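You operate a simulated robot arm through the tools that you are given. There is no shell and no other tool.

You are at the controls of a simulated robot arm. One attempt, no reset.

## Task
Plug in the blue press, lock its type slide and warm it to 120 degrees for the next run.
Fine: switch on last; it stays on.

Only the result counts: the job must be done as asked and must still hold three seconds after the hand-in. Knocking over, shifting, dropping, spilling or breaking anything else fails it.

## Robot
A 7-joint arm with a fingered hand, fixed in place. Base frame: the origin is on the floor under the middle of its stand, x ahead of it, y to its left, z up. Readings come in m, rad, newtons and seconds.
With the tool pointing down near the work surface it reaches from about 0.26 to 0.96 m from the base axis. Its first joint turns from -2.007 to 2.007 rad. Payload 5 kg.
Tool frame: the origin (TCP) lies between the finger pads and is the grasp point; the fingertips stand 0.032 m ahead of it; z points along the fingers, y is the line along which they close. The gripper opens to 0.16 m; its body begins 0.089 m behind the TCP. The gripper is a hand of 4 fingers: y runs from the thumb to the fingers, the wrist lies at [0, 0, -0.267] in the tool frame, and closing takes about 1.5 s.
Orientation is told as [roll, pitch, yaw] about the base's x, y, z axes, in that order, counted from this pose: with the fingers straight down and closing along the base's y, the tool's x points along the base's -x, its y along +y and its z along -z.

## Interface
- The arm moves only by the tool step_arm. Its argument "commands" is a list of rows, each a list of 3 entries, a list of its own where there are three numbers: the shift along the tool's x, y, z in m, then the turn, a rotation vector about the tool's x, y, z in rad, then the finger opening in m, from 0 to 0.16. In form: [[[dx, dy, dz], [wx, wy, wz], fingers], ...]. A call has 1 to 20 rows; each row shifts and turns the commanded pose from where the row before left it, along the tool's axes as they then stand. A row lasts 0.2 s, in which the tool goes at most 0.05 m and 0.15 rad; a call with a longer step from one row to the next is refused whole, and so is a gripper value outside its range. A pose out of reach is approached as far as the arm can. The call stops where the force on the tool passes 90 N (or 10 N more than at its start, if that is more) or the arm is blocked; 0.2 s more then pass. The fingers move at their own pace (about 0.045 m/s each) and stop on an object; they squeeze with about 24 N. The grip force told is the motor's: it shows also when the fingers shut on nothing. Time passes only in rows, and 0.2 s behind the last, so rows that do not move let the fingers close. It gives the time, the measured TCP pose, the force on the tool (base axes), the opening and the grip force at its end, in the units of the frame above (readings bear some noise), with the torque about the TCP (base axes, N m) and any sound that the robot's microphone picked up.
- Cameras (640 x 400 px; columns grow to the right, rows downward): "scene" is fixed at [0.2203, 0.4988, 1.8457]; the picture's right is [-0.68, -0.73, 0.00], its down [-0.46, 0.43, -0.78] and it looks along [0.57, -0.53, -0.62] (base axes); focal length 336 px, centre (320, 200). "wrist" rides on the gripper at [0.08, -0.004, -0.114] in the tool frame; the picture's right is [0.05, 1.00, 0.00], its down [-0.82, 0.04, -0.58] and it looks along [-0.58, 0.03, 0.82] (tool axes); focal length 265 px, centre (320, 200). There is no depth. A picture from a camera that has moved, and an enlarged one, comes with that camera's place and axes in the base frame and with its lens.
- camera(camera): a new picture of that camera. No time passes.
- slide_trunk(by): slides the trunk up (or, below 0, down) by that many m; the arm rides with it, the base frame stays. It gives what a move gives, with no picture.
- grasp_type(shape): the hand has 4 fingers and takes this shape, open, in about a second: jaw (thumb against the fingers, like two jaws); tri (thumb and two fingers); tip (a fingertip pinch); poke (one finger out to press); point (the index stretched); flat (the hand flat); cup (the hand cupped); fist (a fist). The gripper value then closes the fingers along that shape, each until it touches; the sizes above hold for jaw. It gives what a move gives, with no picture.
- enlarge(camera, box): a new picture of the part [left, top, right, bottom] of that camera's present view, enlarged. No time passes.
- close_job(): hands the job in; it is judged then, once.

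Places have to be worked out from the pictures, the camera data and where the tool is seen. Open the gripper and draw the arm clear of the work before you hand the job in, unless the task says otherwise.

The tools are called after "Emit:" by a JSON object that holds its "method" and its "body". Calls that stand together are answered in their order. step_arm: Moves the arm, as the interface text tells. Its arguments: {"type":"object","properties":{"commands":{"type":"array","items":{"type":"array"}}},"required":["commands"]} The other tools are called the same way: slide_trunk (by) moves the trunk up or down; grasp_type (shape) gives the hand a shape; camera (camera) takes a picture; enlarge (camera, box) takes an enlarged picture of a part of a camera's view; close_job () hands the job in.

At the start:

```text
t: 0.0
eef_pos: [0.635, -0.0575, 1.4396]
ee_rot: [0.0, -0.002, 0.0]
wrist_force: [0.4, -1.0, 0.6]
wrist_torque: [-0.04, 0.0, -0.02]
gripper_width: 0.1597
grip_force: 0.0
shape: jaw
trunk travel left (down, up): [-0.725, 0.265]
```

scene: 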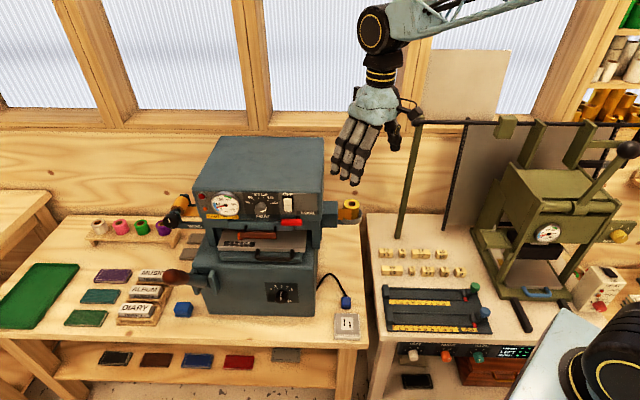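
wrist: 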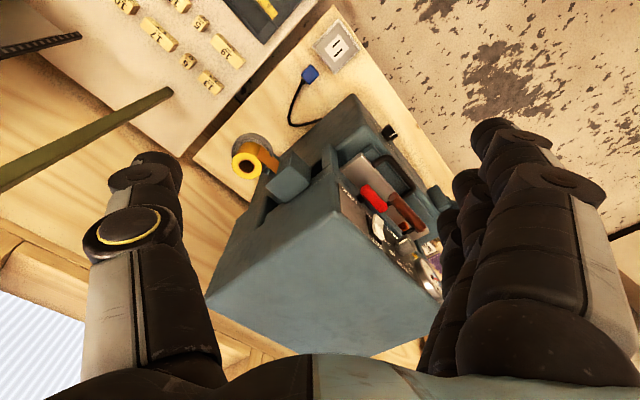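

The scene shows a blue-grey hot-foil press with a dial, gauge, switch, a red slide, and a blue plug near a socket on the bench. I'll look closer at each part.

Emit:
{"method": "enlarge", "body": {"camera": "scene", "box": [190, 170, 350, 270]}}

Emit:
{"method": "enlarge", "body": {"camera": "scene", "box": [250, 250, 380, 350]}}

Emit:
{"method": "enlarge", "body": {"camera": "scene", "box": [70, 120, 390, 320]}}

Emit:
{"method": "enlarge", "body": {"camera": "wrist", "box": [220, 20, 460, 320]}}

```text
4.00 times, centred on (270, 220) of scene
camera zoom: at [0.2203, 0.4988, 1.8457], right [-0.68, -0.73, 0.0], down [-0.46, 0.43, -0.78], along [0.57, -0.53, -0.62], focal length 1342 px, centre (520, 120)
```

zoom: 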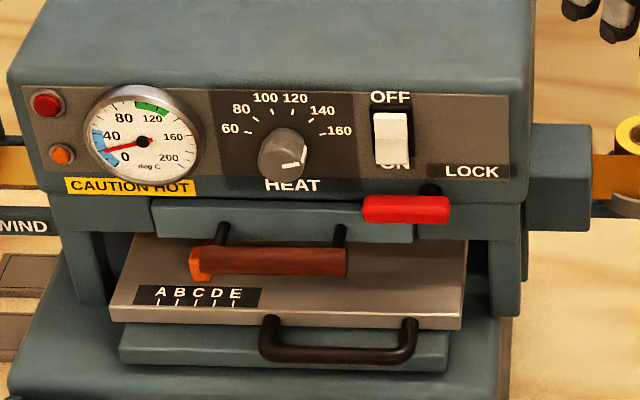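

```text
4.00 times, centred on (315, 300) of scene
camera zoom: at [0.2203, 0.4988, 1.8457], right [-0.68, -0.73, 0.0], down [-0.46, 0.43, -0.78], along [0.57, -0.53, -0.62], focal length 1342 px, centre (340, -200)
```

zoom: 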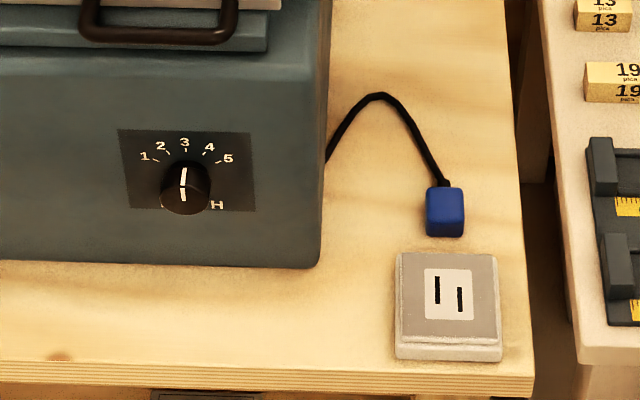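

```text
2.00 times, centred on (230, 220) of scene
camera zoom: at [0.2203, 0.4988, 1.8457], right [-0.68, -0.73, 0.0], down [-0.46, 0.43, -0.78], along [0.57, -0.53, -0.62], focal length 671 px, centre (500, 160)
```

zoom: 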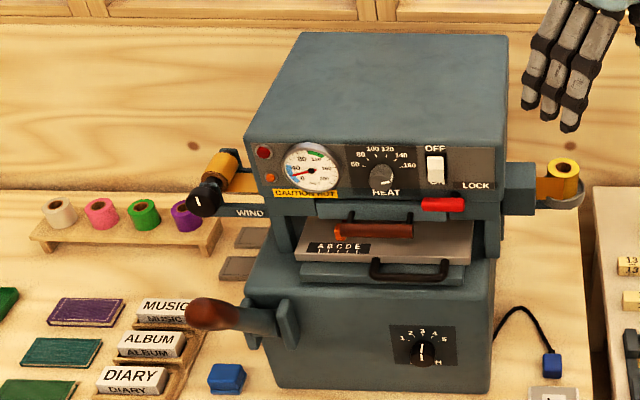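

```text
1.33 times, centred on (340, 170) of wrist
camera zoom: at [0.5542, -0.0619, 1.5539], right [-0.05, 1.0, 0.0], down [0.82, 0.04, 0.58], along [0.58, 0.03, -0.82], focal length 354 px, centre (293, 240)
```

zoom: 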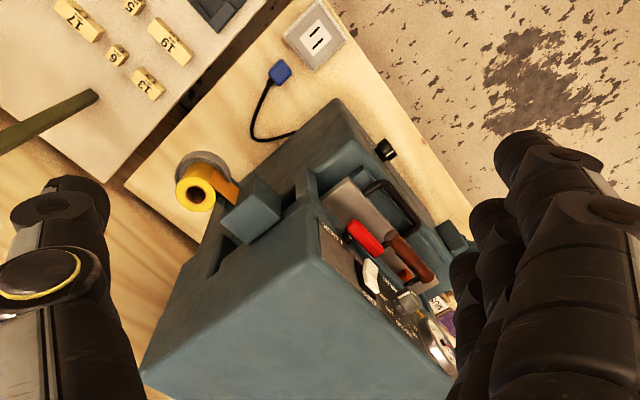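

The press stands turned about 45° to the base, its front facing (-0.7, +0.7). By triangulation the plug is near (0.70, -0.08, 0.76), the socket near (0.63, -0.02, 0.75) and the red lever near (0.83, 0.05, 1.16). I'll move the hand out in front of the press and yaw it towards the press for a closer look.

Emit:
{"method": "step_arm", "body": {"commands": [[[0.0193, 0.0439, 0], [0, 0, 0], 0.16], [[0.0193, 0.0439, 0], [0, 0, 0], 0.16], [[0.0193, 0.0439, 0], [0, 0, 0], 0.16], [[0.0193, 0.0439, 0], [0, 0, 0], 0.16], [[0.0193, 0.0439, 0], [0, 0, 0], 0.16], [[0.0193, 0.0439, 0], [0, 0, 0], 0.16], [[0.0193, 0.0439, 0], [0, 0, 0], 0.16], [[0, 0, 0], [0, 0, 0.131], 0.16], [[0, 0, 0], [0, 0, 0.131], 0.16], [[0, 0, 0], [0, 0, 0.131], 0.16], [[0, 0, 0], [0, 0, 0.131], 0.16], [[0, 0, 0], [0, 0, 0.131], 0.16], [[0, 0, 0], [0, 0, 0.131], 0.16]]}}

Emit:
{"method": "camera", "body": {"camera": "wrist"}}

Emit:
{"method": "camera", "body": {"camera": "scene"}}

```text
t: 2.8
eef_pos: [0.5006, 0.2504, 1.4405]
ee_rot: [0.001, 0.002, -0.788]
wrist_force: [0.4, 0.3, -0.6]
wrist_torque: [0.05, -0.05, -0.02]
gripper_width: 0.1599
grip_force: 0.1
shape: jaw
trunk travel left (down, up): [-0.725, 0.265]
```

```text
taken
camera wrist: at [0.439, 0.3035, 1.5548], right [0.67, 0.74, 0.0], down [0.6, -0.55, 0.58], along [0.43, -0.39, -0.82], focal length 265 px, centre (320, 200)
```

wrist: 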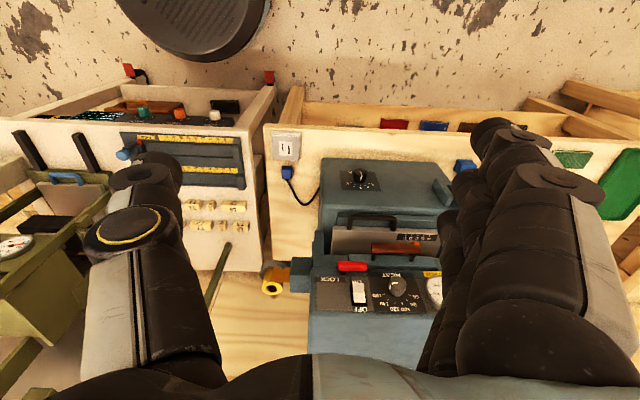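

```text
taken
```

scene: 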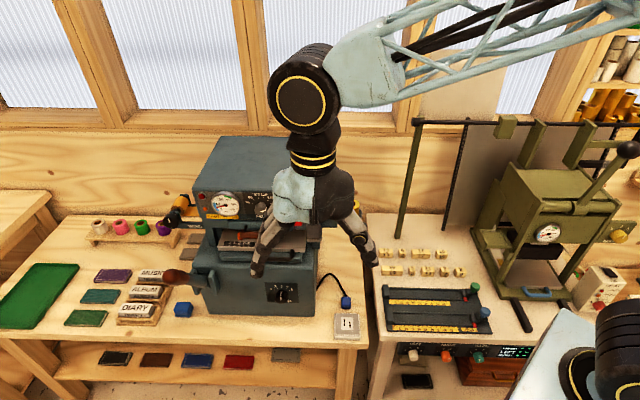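

The wrist camera now sees the socket, plug, and panel (upside down). I'll enlarge those parts.

Emit:
{"method": "enlarge", "body": {"camera": "wrist", "box": [255, 115, 345, 215]}}

Emit:
{"method": "enlarge", "body": {"camera": "wrist", "box": [300, 200, 460, 330]}}

Emit:
{"method": "enlarge", "body": {"camera": "scene", "box": [320, 270, 376, 345]}}

```text
4.00 times, centred on (300, 165) of wrist
camera zoom: at [0.439, 0.3035, 1.5548], right [0.67, 0.74, 0.0], down [0.6, -0.55, 0.58], along [0.43, -0.39, -0.82], focal length 1062 px, centre (400, 340)
```

zoom: 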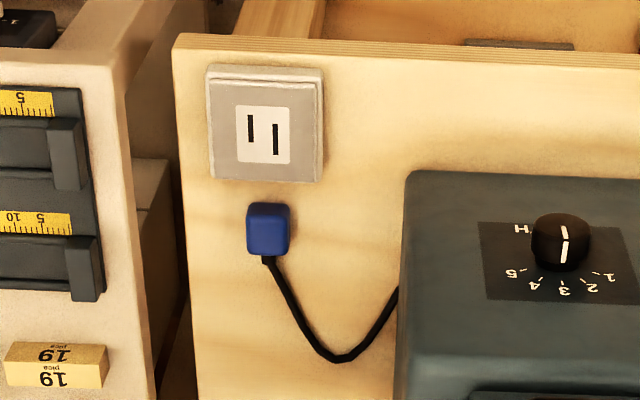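

```text
3.08 times, centred on (380, 265) of wrist
camera zoom: at [0.439, 0.3035, 1.5548], right [0.67, 0.74, 0.0], down [0.6, -0.55, 0.58], along [0.43, -0.39, -0.82], focal length 817 px, centre (135, 0)
```

zoom: 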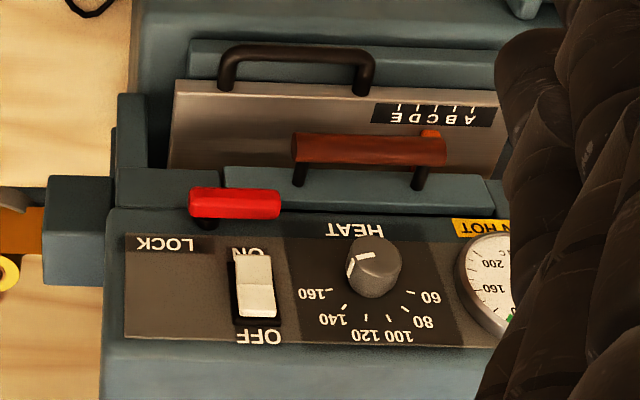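

```text
5.33 times, centred on (348, 308) of scene
camera zoom: at [0.2203, 0.4988, 1.8457], right [-0.68, -0.73, 0.0], down [-0.46, 0.43, -0.78], along [0.57, -0.53, -0.62], focal length 1789 px, centre (171, -373)
```

zoom: 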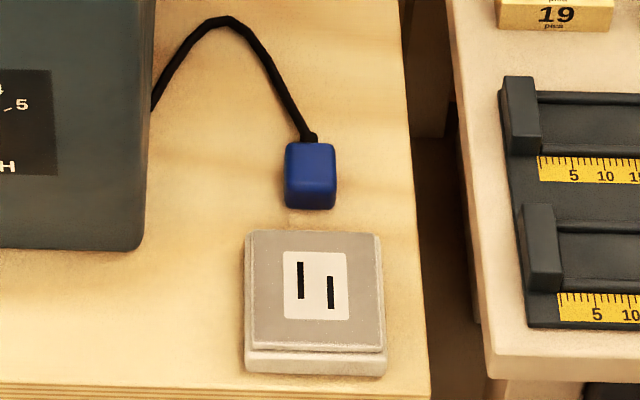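

The plug lies just behind the socket with its cord at the back, and the slots are staggered, so the orientation matters. I'll lower the trunk while in front of the bench, then bring the hand over the socket for a closer view.

Emit:
{"method": "slide_trunk", "body": {"by": -0.48}}

Emit:
{"method": "step_arm", "body": {"commands": [[[-0.0403, -0.0136, 0], [0, 0, 0], 0.1], [[-0.0403, -0.0136, 0], [0, 0, 0], 0.1], [[-0.0403, -0.0136, 0], [0, 0, 0], 0.1], [[-0.0403, -0.0136, 0], [0, 0, 0], 0.1], [[-0.0403, -0.0136, 0], [0, 0, 0], 0.1], [[-0.0403, -0.0136, 0], [0, 0, 0], 0.1], [[-0.0403, -0.0136, 0], [0, 0, 0], 0.1]]}}

Emit:
{"method": "camera", "body": {"camera": "wrist"}}

Emit:
{"method": "camera", "body": {"camera": "scene"}}

```text
refused: -0.48 is not a number from -0.4 to 0.4
```

```text
t: 4.4
eef_pos: [0.6337, -0.0178, 1.4383]
ee_rot: [0.0, 0.0, -0.787]
wrist_force: [-0.9, 0.2, -0.7]
wrist_torque: [0.06, 0.01, -0.01]
gripper_width: 0.1006
grip_force: 0.0
shape: jaw
trunk travel left (down, up): [-0.725, 0.265]
```

```text
taken
camera wrist: at [0.5732, 0.0345, 1.5529], right [0.67, 0.74, 0.0], down [0.61, -0.55, 0.58], along [0.43, -0.39, -0.82], focal length 265 px, centre (320, 200)
```

wrist: 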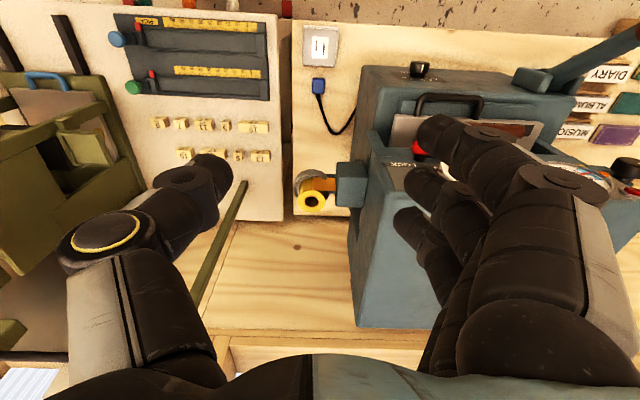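

```text
taken
```

scene: 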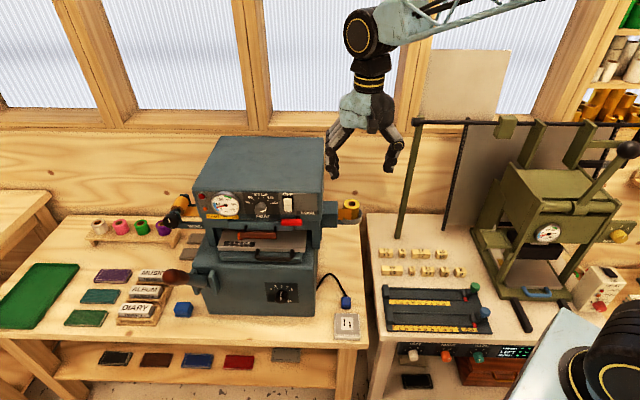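

The trunk slide was refused (limit 0.4 per call) and the hand is now above the socket at z = 1.44, clear of the press. I'll lower the trunk 0.4 straight down from here.

Emit:
{"method": "slide_trunk", "body": {"by": -0.38}}

Emit:
{"method": "camera", "body": {"camera": "wrist"}}

Emit:
{"method": "camera", "body": {"camera": "scene"}}

```text
t: 8.1
eef_pos: [0.6342, -0.0173, 1.0585]
ee_rot: [-0.001, 0.003, -0.785]
wrist_force: [0.2, -0.5, -0.7]
wrist_torque: [0.0, 0.01, -0.04]
gripper_width: 0.1005
grip_force: 0.1
shape: jaw
trunk travel left (down, up): [-0.345, 0.645]
```

```text
taken
camera wrist: at [0.5722, 0.0365, 1.1734], right [0.67, 0.74, 0.0], down [0.61, -0.55, 0.58], along [0.43, -0.39, -0.82], focal length 265 px, centre (320, 200)
```

wrist: 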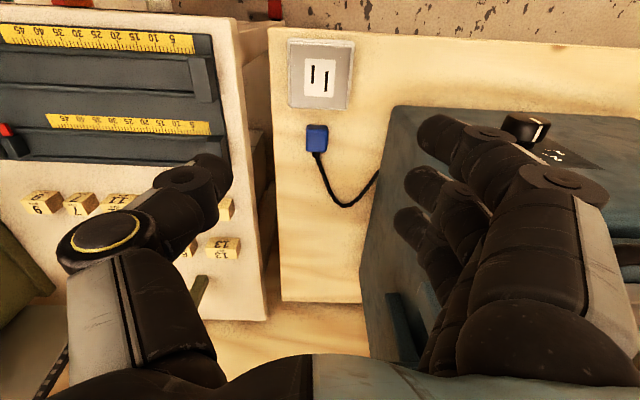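

```text
taken
```

scene: 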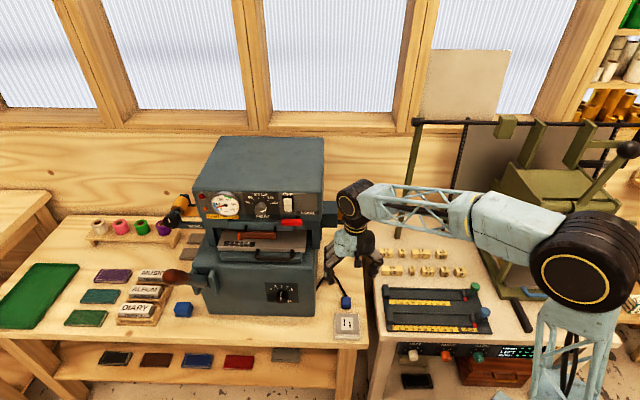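

The hand is now lower; the plug and socket are clearly visible. I'll enlarge them.

Emit:
{"method": "enlarge", "body": {"camera": "wrist", "box": [270, 30, 390, 210]}}

Emit:
{"method": "enlarge", "body": {"camera": "wrist", "box": [290, 110, 340, 170]}}

Emit:
{"method": "enlarge", "body": {"camera": "scene", "box": [310, 230, 390, 345]}}

```text
2.22 times, centred on (330, 120) of wrist
camera zoom: at [0.5722, 0.0365, 1.1734], right [0.67, 0.74, 0.0], down [0.61, -0.55, 0.58], along [0.43, -0.39, -0.82], focal length 590 px, centre (298, 378)
```

zoom: 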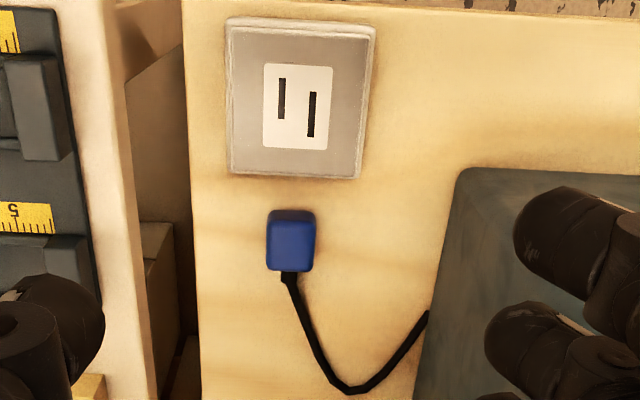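

```text
6.67 times, centred on (315, 140) of wrist
camera zoom: at [0.5722, 0.0365, 1.1734], right [0.67, 0.74, 0.0], down [0.61, -0.55, 0.58], along [0.43, -0.39, -0.82], focal length 1769 px, centre (353, 600)
```

zoom: 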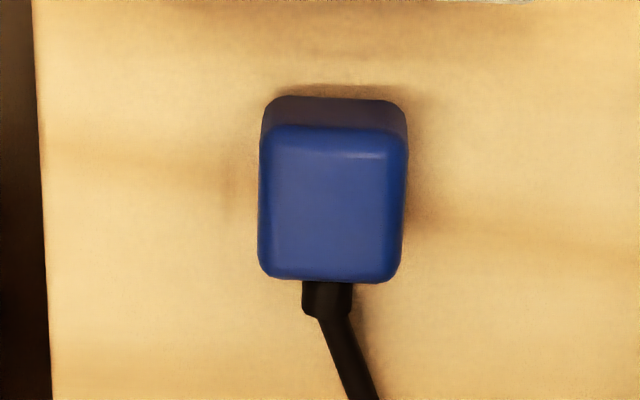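

```text
3.48 times, centred on (350, 288) of scene
camera zoom: at [0.2203, 0.4988, 1.8457], right [-0.68, -0.73, 0.0], down [-0.46, 0.43, -0.78], along [0.57, -0.53, -0.62], focal length 1167 px, centre (216, -104)
```

zoom: 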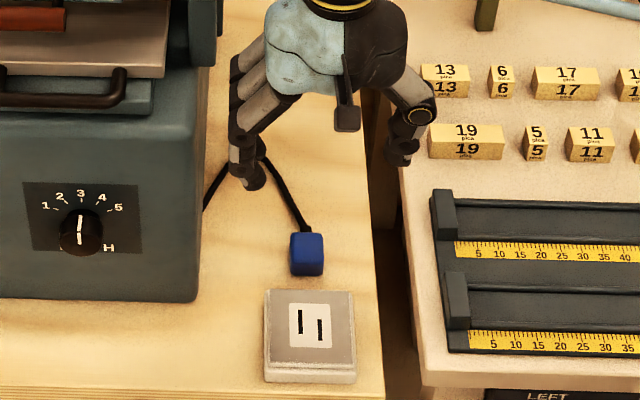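

The plug seems to sit with its cord leaving at the back (a blue box about 33 x 39 x 20 mm), and the socket plate is about 9 cm nearer the front. I need to know whether it has prongs underneath, so I'll swing the hand to the plug's right side, high up, and look from there.

Emit:
{"method": "step_arm", "body": {"commands": [[[0, -0.045, 0], [0, 0, 0], 0.1], [[0, -0.045, 0], [0, 0, 0], 0.1], [[0, -0.045, 0], [0, 0, 0], 0.1], [[0, 0, 0], [0, 0, -0.1428], 0.1], [[0, 0, 0], [0, 0, -0.1428], 0.1], [[0, 0, 0], [0, 0, -0.1428], 0.1], [[0, 0, 0], [0, 0, -0.1428], 0.1], [[0, 0, 0], [0, 0, -0.1428], 0.1], [[0, 0, 0], [0, 0, -0.1428], 0.1], [[0, 0, 0], [0, 0, -0.1428], 0.1], [[0, 0, 0], [0, 0, -0.1428], 0.1], [[0, 0, 0], [0, 0, -0.1428], 0.1], [[0, 0, 0], [0, 0, -0.1428], 0.1], [[0, 0, 0], [0, 0, -0.1428], 0.1], [[0, -0.04, 0], [0, 0, 0], 0.1], [[0, -0.04, 0], [0, 0, 0], 0.1], [[0, 0, 0], [0, -0.15, 0], 0.1], [[0, 0, 0], [0, -0.15, 0], 0.1], [[0, 0, 0], [0, -0.15, 0], 0.1], [[0, 0, 0], [0, -0.15, 0], 0.1]]}}

Emit:
{"method": "camera", "body": {"camera": "wrist"}}

Emit:
{"method": "camera", "body": {"camera": "scene"}}

```text
t: 12.5
eef_pos: [0.6242, -0.0284, 0.991]
ee_rot: [0.088, -0.441, 0.998]
wrist_force: [0.3, -0.1, 0.5]
wrist_torque: [0.1, 0.02, 0.04]
gripper_width: 0.1003
grip_force: 0.0
shape: jaw
out of reach, approached as far as the arm can: row 19
trunk travel left (down, up): [-0.345, 0.645]
stopped in row 20: the arm was blocked; the commanded pose is now the measured one
```

```text
taken
camera wrist: at [0.5686, -0.1381, 1.0594], right [-0.88, 0.47, 0.06], down [0.27, 0.41, 0.87], along [0.39, 0.78, -0.49], focal length 265 px, centre (320, 200)
```

wrist: 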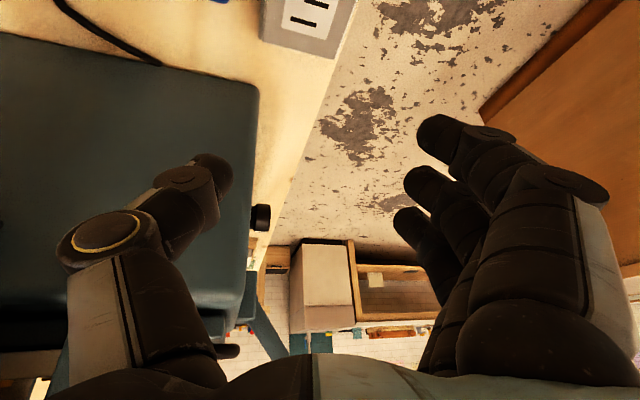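

```text
taken
```

scene: 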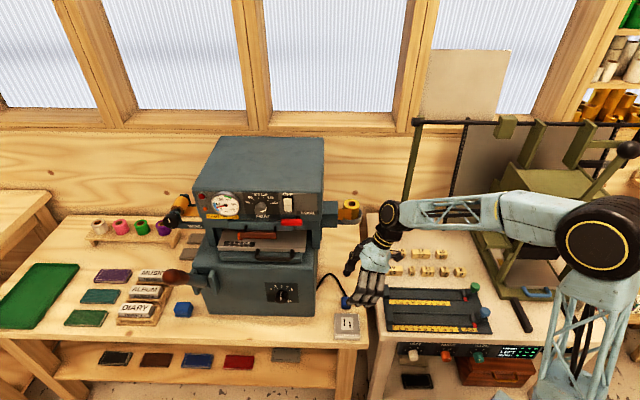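

The pitched pose was past the wrist's limit. I'll untilt, back off a little and see if the plug's right side is visible from there.

Emit:
{"method": "step_arm", "body": {"commands": [[[0, 0, 0], [0, 0.15, 0], 0.1], [[0, 0, 0], [0, 0.15, 0], 0.1], [[0.04, 0, 0], [0, 0, 0], 0.1], [[0.04, 0, 0], [0, 0, 0], 0.1]]}}

Emit:
{"method": "camera", "body": {"camera": "wrist"}}

```text
t: 13.5
eef_pos: [0.5787, -0.0971, 0.9773]
ee_rot: [0.079, -0.141, 1.023]
wrist_force: [-0.3, -0.5, -0.7]
wrist_torque: [0.02, 0.02, 0.02]
gripper_width: 0.1
grip_force: 0.1
shape: jaw
trunk travel left (down, up): [-0.345, 0.645]
```

```text
taken
camera wrist: at [0.5388, -0.185, 1.0787], right [-0.88, 0.46, 0.07], down [0.38, 0.62, 0.69], along [0.28, 0.63, -0.72], focal length 265 px, centre (320, 200)
```

wrist: 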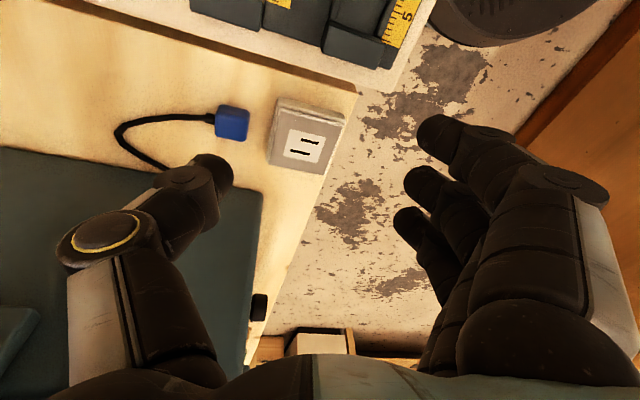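

This gives a view onto the plug's right side. I'll enlarge the plug and socket.

Emit:
{"method": "enlarge", "body": {"camera": "wrist", "box": [190, 85, 270, 155]}}

Emit:
{"method": "enlarge", "body": {"camera": "wrist", "box": [200, 80, 360, 180]}}

```text
5.71 times, centred on (230, 120) of wrist
camera zoom: at [0.5388, -0.185, 1.0787], right [-0.88, 0.46, 0.07], down [0.38, 0.62, 0.69], along [0.28, 0.63, -0.72], focal length 1517 px, centre (834, 657)
```

zoom: 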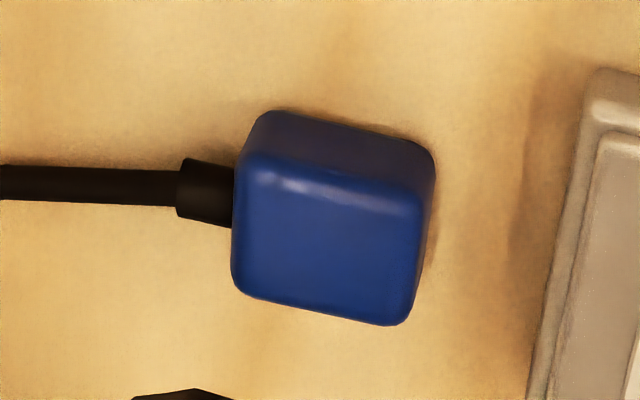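

```text
4.00 times, centred on (280, 130) of wrist
camera zoom: at [0.5388, -0.185, 1.0787], right [-0.88, 0.46, 0.07], down [0.38, 0.62, 0.69], along [0.28, 0.63, -0.72], focal length 1062 px, centre (480, 480)
```

zoom: 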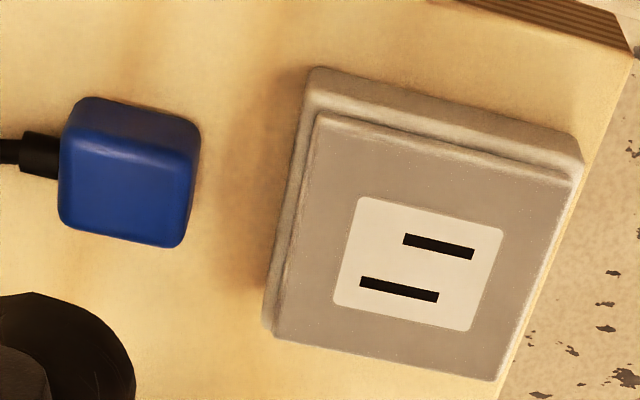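

The plug is a plain box lying flat on the bench (about 22 mm high) with the cord at its rear; the bottom face matches the slot layout, so it should go straight over onto the socket with no re-orienting. I'll return to the vertical tool, yaw -45°, hovering above the plug.

Emit:
{"method": "step_arm", "body": {"commands": [[[0, 0, 0], [0.04, 0.07, 0], 0.1], [[0, 0, 0], [0.04, 0.07, 0], 0.1], [[0, 0, 0], [0, 0, 0.139], 0.1], [[0, 0, 0], [0, 0, 0.139], 0.1], [[0, 0, 0], [0, 0, 0.139], 0.1], [[0, 0, 0], [0, 0, 0.139], 0.1], [[0, 0, 0], [0, 0, 0.139], 0.1], [[0, 0, 0], [0, 0, 0.139], 0.1], [[0, 0, 0], [0, 0, 0.139], 0.1], [[0, 0, 0], [0, 0, 0.139], 0.1], [[0, 0, 0], [0, 0, 0.139], 0.1], [[0, 0, 0], [0, 0, 0.139], 0.1], [[0, 0, 0], [0, 0, 0.139], 0.1], [[0, 0, 0], [0, 0, 0.139], 0.1], [[0, 0, 0], [0, 0, 0.139], 0.1], [[-0.0217, 0.0317, 0], [0, 0, 0], 0.08], [[-0.0217, 0.0317, 0], [0, 0, 0], 0.08], [[-0.0217, 0.0317, 0], [0, 0, 0], 0.08]]}}

Emit:
{"method": "camera", "body": {"camera": "wrist"}}

Emit:
{"method": "camera", "body": {"camera": "scene"}}

```text
t: 17.3
eef_pos: [0.6957, -0.0707, 0.98]
ee_rot: [0.002, -0.003, -0.777]
wrist_force: [0.4, 0.7, -0.3]
wrist_torque: [0.01, -0.03, 0.05]
gripper_width: 0.0807
grip_force: 0.0
shape: jaw
trunk travel left (down, up): [-0.345, 0.645]
```

```text
taken
camera wrist: at [0.6335, -0.0184, 1.0941], right [0.66, 0.75, 0.0], down [0.61, -0.54, 0.58], along [0.43, -0.38, -0.81], focal length 265 px, centre (320, 200)
```

wrist: 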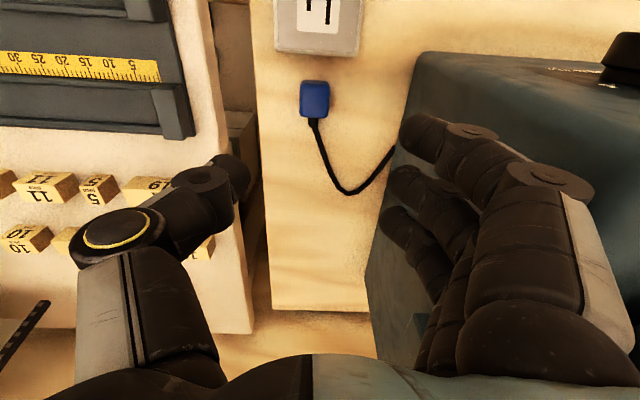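

```text
taken
```

scene: 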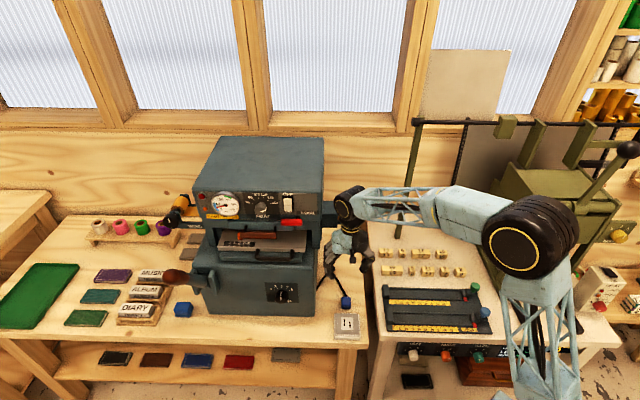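

The hand hovers over the plug, but its knuckles come fairly near the press body. Before going down I'll move aside a little and check which hand shape suits the small plug, starting with "tri".

Emit:
{"method": "step_arm", "body": {"commands": [[[0, -0.04, -0.02], [0, 0, 0], 0.08], [[0, -0.04, -0.02], [0, 0, 0], 0.08], [[0, -0.03, -0.02], [0, 0, 0], 0.08]]}}

Emit:
{"method": "grasp_type", "body": {"shape": "tri"}}

Emit:
{"method": "camera", "body": {"camera": "wrist"}}

Emit:
{"method": "grasp_type", "body": {"shape": "tip"}}

Emit:
{"method": "camera", "body": {"camera": "wrist"}}

```text
t: 18.1
eef_pos: [0.6186, -0.1494, 1.042]
ee_rot: [0.002, -0.003, -0.777]
wrist_force: [0.1, 1.1, 0.2]
wrist_torque: [-0.02, 0.01, 0.02]
gripper_width: 0.0805
grip_force: 0.1
shape: jaw
trunk travel left (down, up): [-0.345, 0.645]
```

```text
t: 19.0
eef_pos: [0.6198, -0.1492, 1.0423]
ee_rot: [0.001, -0.004, -0.777]
wrist_force: [-0.5, 0.0, 0.2]
wrist_torque: [0.03, 0.02, 0.04]
gripper_width: 0.1598
grip_force: 0.2
shape: tri
trunk travel left (down, up): [-0.345, 0.645]
```

```text
taken
camera wrist: at [0.5573, -0.0967, 1.1552], right [0.66, 0.75, 0.0], down [0.61, -0.54, 0.58], along [0.43, -0.38, -0.81], focal length 265 px, centre (320, 200)
```

wrist: 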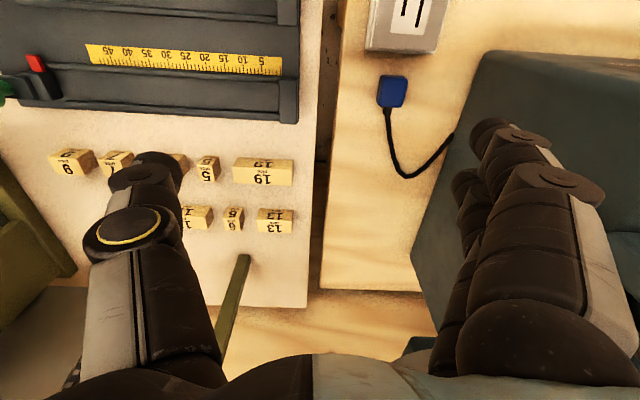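

```text
t: 19.9
eef_pos: [0.619, -0.1495, 1.0426]
ee_rot: [0.002, -0.003, -0.776]
wrist_force: [0.5, 0.4, 0.1]
wrist_torque: [0.02, -0.02, 0.01]
gripper_width: 0.1599
grip_force: 0.0
shape: tip
trunk travel left (down, up): [-0.345, 0.645]
```

```text
taken
camera wrist: at [0.5573, -0.0967, 1.1551], right [0.66, 0.75, 0.0], down [0.61, -0.54, 0.58], along [0.43, -0.38, -0.81], focal length 265 px, centre (320, 200)
```

wrist: 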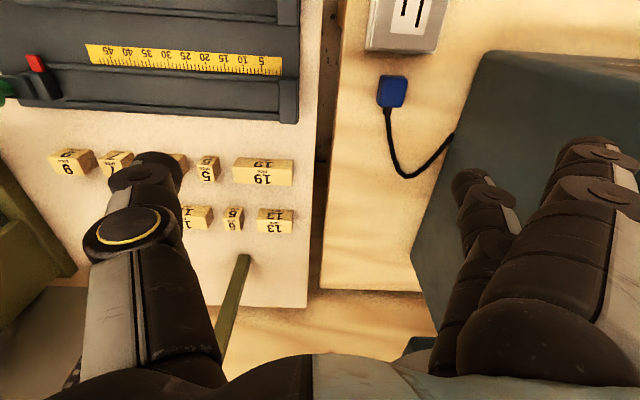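

I'll close "tip" partway to see where its fingertips meet.

Emit:
{"method": "step_arm", "body": {"commands": [[[0, 0, 0], [0, 0, 0], 0.04], [[0, 0, 0], [0, 0, 0], 0.04], [[0, 0, 0], [0, 0, 0], 0.04], [[0, 0, 0], [0, 0, 0], 0.04], [[0, 0, 0], [0, 0, 0], 0.04], [[0, 0, 0], [0, 0, 0], 0.04], [[0, 0, 0], [0, 0, 0], 0.04]]}}

Emit:
{"method": "camera", "body": {"camera": "wrist"}}

Emit:
{"method": "enlarge", "body": {"camera": "scene", "box": [320, 180, 440, 320]}}

```text
t: 21.5
eef_pos: [0.619, -0.1493, 1.0392]
ee_rot: [0.001, -0.004, -0.777]
wrist_force: [-0.4, -0.1, 0.2]
wrist_torque: [0.02, 0.0, 0.01]
gripper_width: 0.0406
grip_force: 0.0
shape: tip
trunk travel left (down, up): [-0.345, 0.645]
```

```text
taken
camera wrist: at [0.5572, -0.0968, 1.1553], right [0.66, 0.75, 0.0], down [0.61, -0.54, 0.58], along [0.43, -0.38, -0.81], focal length 265 px, centre (320, 200)
```

wrist: 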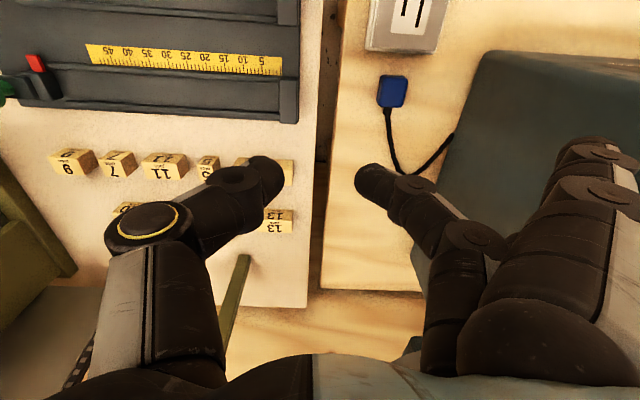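

```text
2.86 times, centred on (380, 250) of scene
camera zoom: at [0.2203, 0.4988, 1.8457], right [-0.68, -0.73, 0.0], down [-0.46, 0.43, -0.78], along [0.57, -0.53, -0.62], focal length 959 px, centre (149, 57)
```

zoom: 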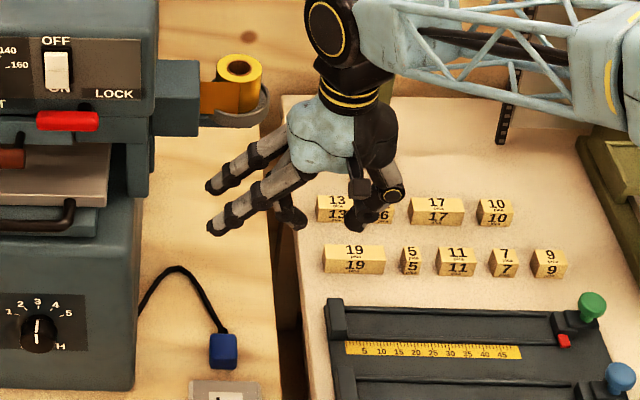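

"Tip" leaves two fingers sticking out toward the press, so jaw is the compact choice. I'll switch back to jaw, close to 0.055 and check.

Emit:
{"method": "grasp_type", "body": {"shape": "jaw"}}

Emit:
{"method": "step_arm", "body": {"commands": [[[0, 0, 0], [0, 0, 0], 0.055], [[0, 0, 0], [0, 0, 0], 0.055], [[0, 0, 0], [0, 0, 0], 0.055], [[0, 0, 0], [0, 0, 0], 0.055], [[0, 0, 0], [0, 0, 0], 0.055], [[0, 0, 0], [0, 0, 0], 0.055], [[0, 0, 0], [0, 0, 0], 0.055]]}}

Emit:
{"method": "camera", "body": {"camera": "wrist"}}

Emit:
{"method": "enlarge", "body": {"camera": "scene", "box": [320, 180, 440, 320]}}

```text
t: 22.4
eef_pos: [0.618, -0.1499, 1.0409]
ee_rot: [0.002, -0.002, -0.777]
wrist_force: [0.2, 0.1, -1.1]
wrist_torque: [0.01, -0.02, -0.02]
gripper_width: 0.1601
grip_force: 0.1
shape: jaw
trunk travel left (down, up): [-0.345, 0.645]
```

```text
t: 24.0
eef_pos: [0.6185, -0.1495, 1.0396]
ee_rot: [0.001, -0.004, -0.777]
wrist_force: [0.8, -0.1, -0.2]
wrist_torque: [-0.02, -0.01, 0.0]
gripper_width: 0.0557
grip_force: 0.0
shape: jaw
trunk travel left (down, up): [-0.345, 0.645]
```

```text
taken
camera wrist: at [0.5572, -0.0968, 1.1553], right [0.66, 0.75, 0.0], down [0.61, -0.54, 0.58], along [0.43, -0.38, -0.81], focal length 265 px, centre (320, 200)
```

wrist: 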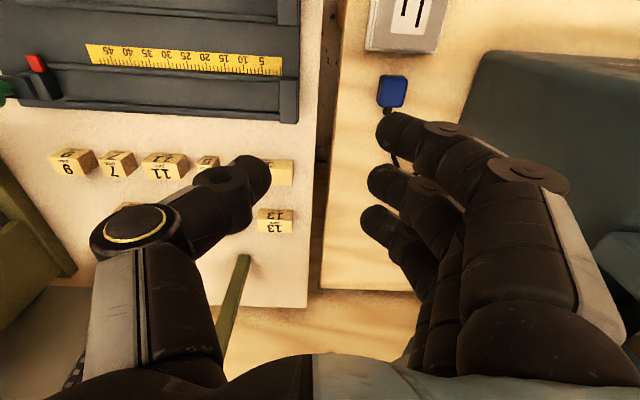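

```text
2.86 times, centred on (380, 250) of scene
camera zoom: at [0.2203, 0.4988, 1.8457], right [-0.68, -0.73, 0.0], down [-0.46, 0.43, -0.78], along [0.57, -0.53, -0.62], focal length 959 px, centre (149, 57)
```

zoom: 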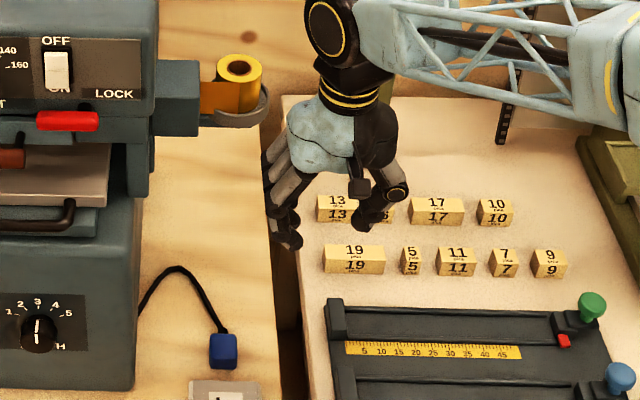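

In jaw, the thumb opposes the middle finger and the outer fingers flank it, with a compact profile. I'll move above the plug and come down to about 0.87 to check the alignment.

Emit:
{"method": "step_arm", "body": {"commands": [[[0.0015, 0.0347, 0], [0, 0, 0.008], 0.055], [[0.0015, 0.0347, 0], [0, 0, 0], 0.055], [[0.001, 0.0337, 0], [0, 0, 0], 0.055], [[0, 0, 0.0425], [0, 0, 0], 0.055], [[0, 0, 0.0425], [0, 0, 0], 0.055], [[0, 0, 0.0425], [0, 0, 0], 0.055], [[0, 0, 0.0425], [0, 0, 0], 0.055]]}}

Emit:
{"method": "camera", "body": {"camera": "wrist"}}

Emit:
{"method": "enlarge", "body": {"camera": "scene", "box": [300, 230, 390, 345]}}

```text
t: 25.6
eef_pos: [0.689, -0.0731, 0.8704]
ee_rot: [0.001, -0.003, -0.786]
wrist_force: [0.0, 0.5, 0.5]
wrist_torque: [0.01, -0.01, 0.02]
gripper_width: 0.0555
grip_force: 0.1
shape: jaw
trunk travel left (down, up): [-0.345, 0.645]
```

```text
taken
camera wrist: at [0.6274, -0.0194, 0.9841], right [0.67, 0.74, 0.0], down [0.61, -0.55, 0.58], along [0.43, -0.39, -0.82], focal length 265 px, centre (320, 200)
```

wrist: 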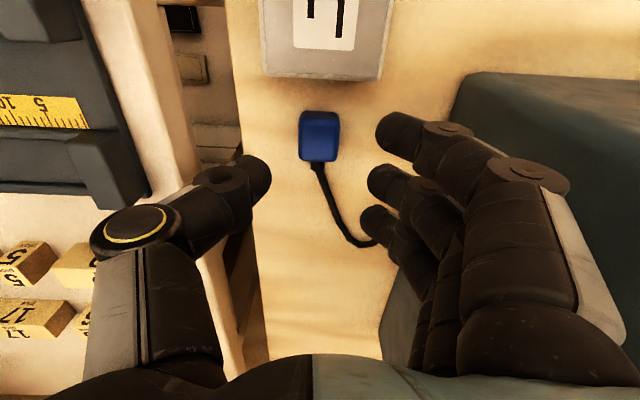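

```text
3.48 times, centred on (345, 288) of scene
camera zoom: at [0.2203, 0.4988, 1.8457], right [-0.68, -0.73, 0.0], down [-0.46, 0.43, -0.78], along [0.57, -0.53, -0.62], focal length 1167 px, centre (233, -104)
```

zoom: 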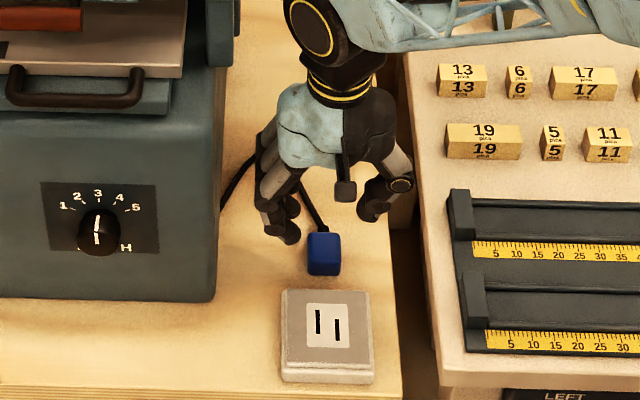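

The plug sits centred between thumb and middle finger (plug at about a=0.542 against the finger line at 0.541). I'll lower to z ≈ 0.798, so the fingertips end just above the bench.

Emit:
{"method": "step_arm", "body": {"commands": [[[0, 0, 0.03], [0, 0, 0], 0.055], [[0, 0, 0.03], [0, 0, 0], 0.055], [[0, 0, 0.012], [0, 0, 0], 0.055]]}}

Emit:
{"method": "camera", "body": {"camera": "wrist"}}

Emit:
{"method": "enlarge", "body": {"camera": "scene", "box": [310, 250, 380, 330]}}

```text
t: 26.4
eef_pos: [0.6892, -0.0717, 0.7984]
ee_rot: [0.004, -0.002, -0.785]
wrist_force: [-0.3, 0.5, 0.5]
wrist_torque: [0.0, 0.01, -0.02]
gripper_width: 0.0554
grip_force: 0.1
shape: jaw
trunk travel left (down, up): [-0.345, 0.645]
```

```text
taken
camera wrist: at [0.6288, -0.0189, 0.9123], right [0.67, 0.74, 0.0], down [0.61, -0.55, 0.58], along [0.43, -0.39, -0.82], focal length 265 px, centre (320, 200)
```

wrist: 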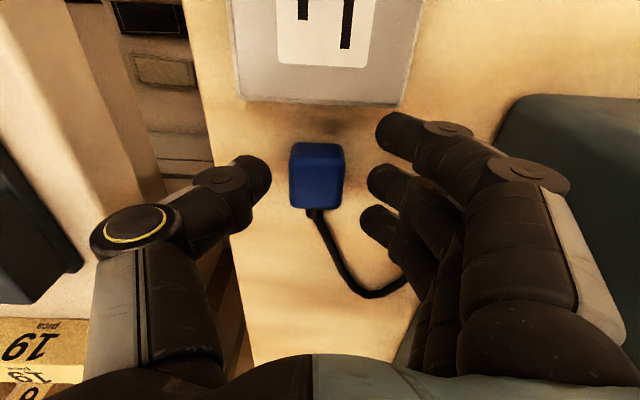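

```text
5.00 times, centred on (345, 290) of scene
camera zoom: at [0.2203, 0.4988, 1.8457], right [-0.68, -0.73, 0.0], down [-0.46, 0.43, -0.78], along [0.57, -0.53, -0.62], focal length 1678 px, centre (195, -250)
```

zoom: 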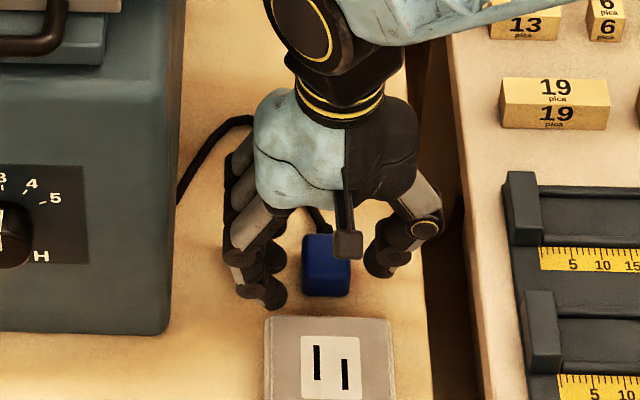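

Fingers straddle the plug with thumb and middle finger at its centre. I'll go 4 mm lower and close gently on it.

Emit:
{"method": "step_arm", "body": {"commands": [[[0, 0, 0.004], [0, 0, 0], 0.055], [[0, 0, 0], [0, 0, 0], 0.02], [[0, 0, 0], [0, 0, 0], 0.02], [[0, 0, 0], [0, 0, 0], 0.02], [[0, 0, 0], [0, 0, 0], 0.02], [[0, 0, 0], [0, 0, 0], 0.02], [[0, 0, 0], [0, 0, 0], 0.02]]}}

Emit:
{"method": "camera", "body": {"camera": "wrist"}}

```text
t: 28.0
eef_pos: [0.6906, -0.0718, 0.7959]
ee_rot: [0.004, -0.004, -0.784]
wrist_force: [0.4, -0.7, 18.7]
wrist_torque: [-0.24, 0.1, 0.03]
gripper_width: 0.0166
grip_force: 24.5
shape: jaw
trunk travel left (down, up): [-0.345, 0.645]
```

```text
taken
camera wrist: at [0.6287, -0.0195, 0.9105], right [0.67, 0.74, 0.0], down [0.6, -0.55, 0.58], along [0.43, -0.39, -0.81], focal length 265 px, centre (320, 200)
```

wrist: 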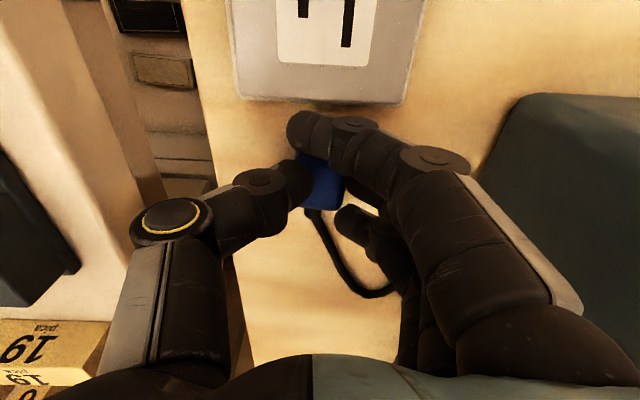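

The grip reads 24 N, with about 19 N of upward push from the fingertips on the bench; the near finger has swung past the plug's front. I'll look closer before lifting.

Emit:
{"method": "enlarge", "body": {"camera": "wrist", "box": [250, 90, 410, 230]}}

Emit:
{"method": "enlarge", "body": {"camera": "scene", "box": [310, 250, 380, 330]}}

```text
2.86 times, centred on (330, 160) of wrist
camera zoom: at [0.6287, -0.0195, 0.9105], right [0.67, 0.74, 0.0], down [0.6, -0.55, 0.58], along [0.43, -0.39, -0.81], focal length 758 px, centre (291, 314)
```

zoom: 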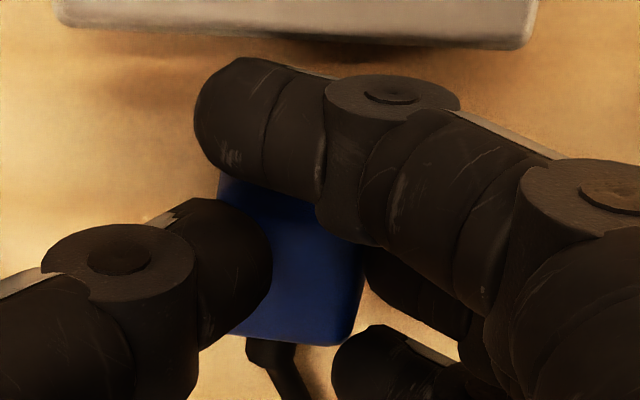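

```text
5.00 times, centred on (345, 290) of scene
camera zoom: at [0.2203, 0.4988, 1.8457], right [-0.68, -0.73, 0.0], down [-0.46, 0.43, -0.78], along [0.57, -0.53, -0.62], focal length 1678 px, centre (195, -250)
```

zoom: 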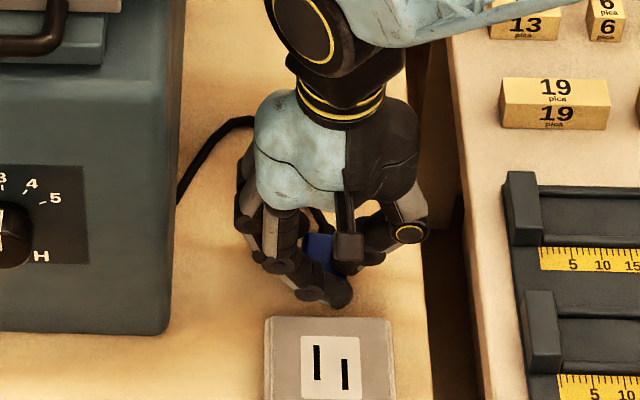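

The outer finger swept past the plug and twisted it slightly, and the tips are pressing on the bench. I'll open, raise 7 mm and re-close with a wider command (0.03), so the outer fingers don't pass the plug.

Emit:
{"method": "step_arm", "body": {"commands": [[[0, 0, -0.003], [0, 0, 0], 0.06], [[0, 0, -0.002], [0, 0, 0], 0.06], [[0, 0, -0.002], [0, 0, 0], 0.06], [[0, 0, 0], [0, 0, 0], 0.06], [[0, 0, 0], [0, 0, 0], 0.06]]}}

Emit:
{"method": "camera", "body": {"camera": "wrist"}}

Emit:
{"method": "enlarge", "body": {"camera": "wrist", "box": [250, 90, 410, 230]}}

```text
t: 29.2
eef_pos: [0.6894, -0.0737, 0.8013]
ee_rot: [0.002, -0.002, -0.786]
wrist_force: [-0.1, 0.3, 1.3]
wrist_torque: [-0.02, 0.02, 0.01]
gripper_width: 0.0593
grip_force: 0.0
shape: jaw
trunk travel left (down, up): [-0.345, 0.645]
```

```text
taken
camera wrist: at [0.6277, -0.0203, 0.9159], right [0.67, 0.74, 0.0], down [0.6, -0.55, 0.58], along [0.43, -0.39, -0.81], focal length 265 px, centre (320, 200)
```

wrist: 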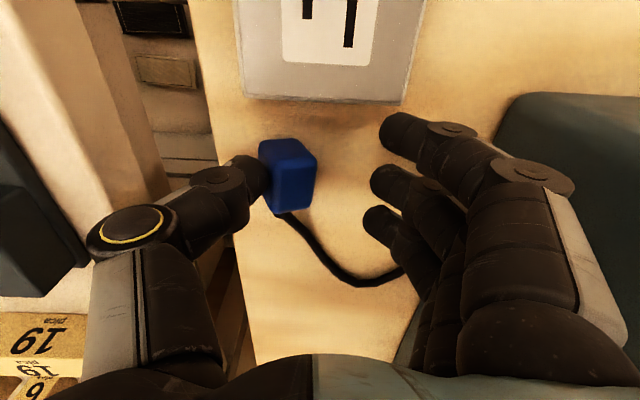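

```text
2.86 times, centred on (330, 160) of wrist
camera zoom: at [0.6277, -0.0203, 0.9159], right [0.67, 0.74, 0.0], down [0.6, -0.55, 0.58], along [0.43, -0.39, -0.81], focal length 758 px, centre (291, 314)
```

zoom: 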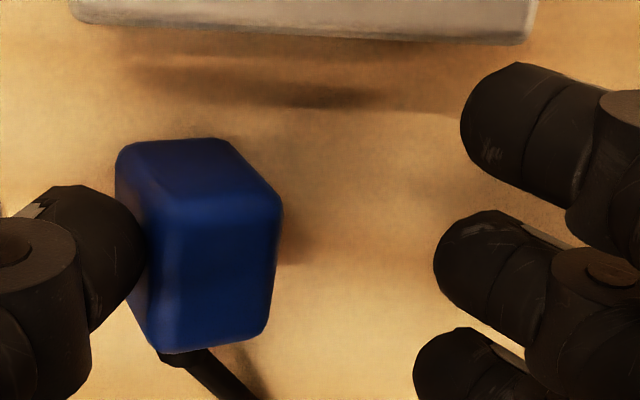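

The plug has shifted toward the thumb and turned a bit. I'll check how it lies from the scene camera.

Emit:
{"method": "enlarge", "body": {"camera": "scene", "box": [320, 270, 370, 330]}}

Emit:
{"method": "enlarge", "body": {"camera": "wrist", "box": [245, 125, 325, 225]}}

```text
6.67 times, centred on (345, 300) of scene
camera zoom: at [0.2203, 0.4988, 1.8457], right [-0.68, -0.73, 0.0], down [-0.46, 0.43, -0.78], along [0.57, -0.53, -0.62], focal length 2237 px, centre (153, -467)
```

zoom: 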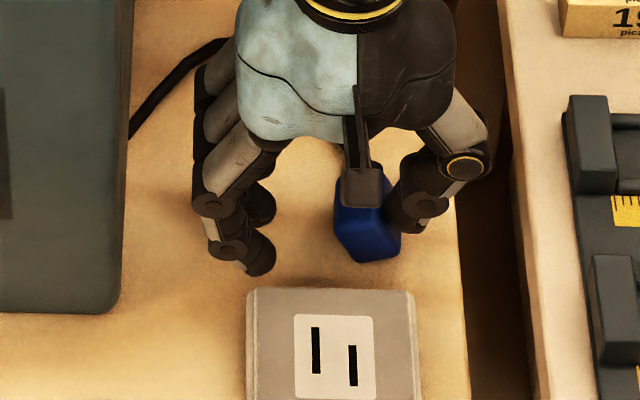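

```text
4.00 times, centred on (285, 175) of wrist
camera zoom: at [0.6277, -0.0203, 0.9159], right [0.67, 0.74, 0.0], down [0.6, -0.55, 0.58], along [0.43, -0.39, -0.81], focal length 1062 px, centre (460, 300)
```

zoom: 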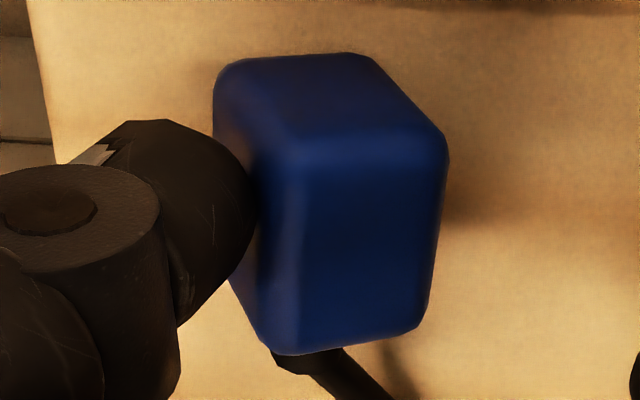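

The plug seems tipped up against the thumb. I'll shift the hand slightly to the right so the thumb leaves it and it can settle flat.

Emit:
{"method": "step_arm", "body": {"commands": [[[0, -0.006, 0], [0, 0, 0], 0.06], [[0, -0.006, 0], [0, 0, 0], 0.06], [[0, 0, 0], [0, 0, 0], 0.06]]}}

Emit:
{"method": "camera", "body": {"camera": "wrist"}}

Emit:
{"method": "enlarge", "body": {"camera": "wrist", "box": [260, 125, 380, 225]}}

```text
t: 30.0
eef_pos: [0.6809, -0.0822, 0.8024]
ee_rot: [0.002, -0.003, -0.786]
wrist_force: [-0.4, -1.0, 0.2]
wrist_torque: [0.0, 0.02, -0.01]
gripper_width: 0.0596
grip_force: 0.1
shape: jaw
trunk travel left (down, up): [-0.345, 0.645]
```

```text
taken
camera wrist: at [0.6199, -0.0294, 0.9163], right [0.67, 0.74, 0.0], down [0.61, -0.55, 0.58], along [0.43, -0.39, -0.81], focal length 265 px, centre (320, 200)
```

wrist: 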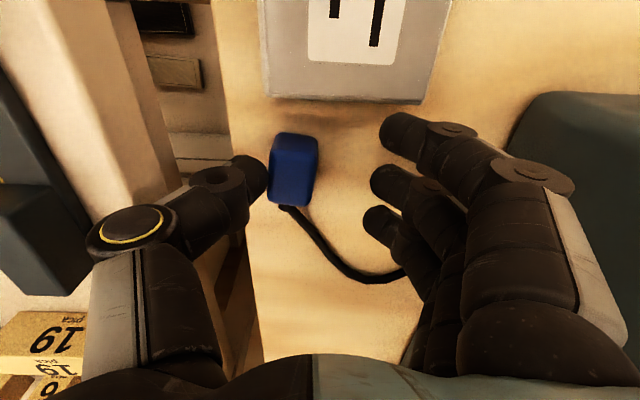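

```text
4.00 times, centred on (320, 175) of wrist
camera zoom: at [0.6199, -0.0294, 0.9163], right [0.67, 0.74, 0.0], down [0.61, -0.55, 0.58], along [0.43, -0.39, -0.81], focal length 1062 px, centre (320, 300)
```

zoom: 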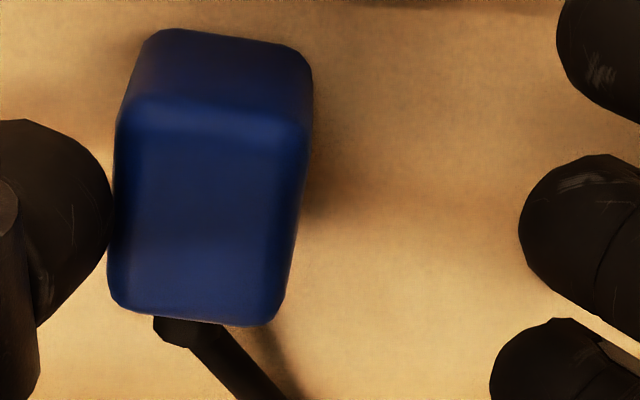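

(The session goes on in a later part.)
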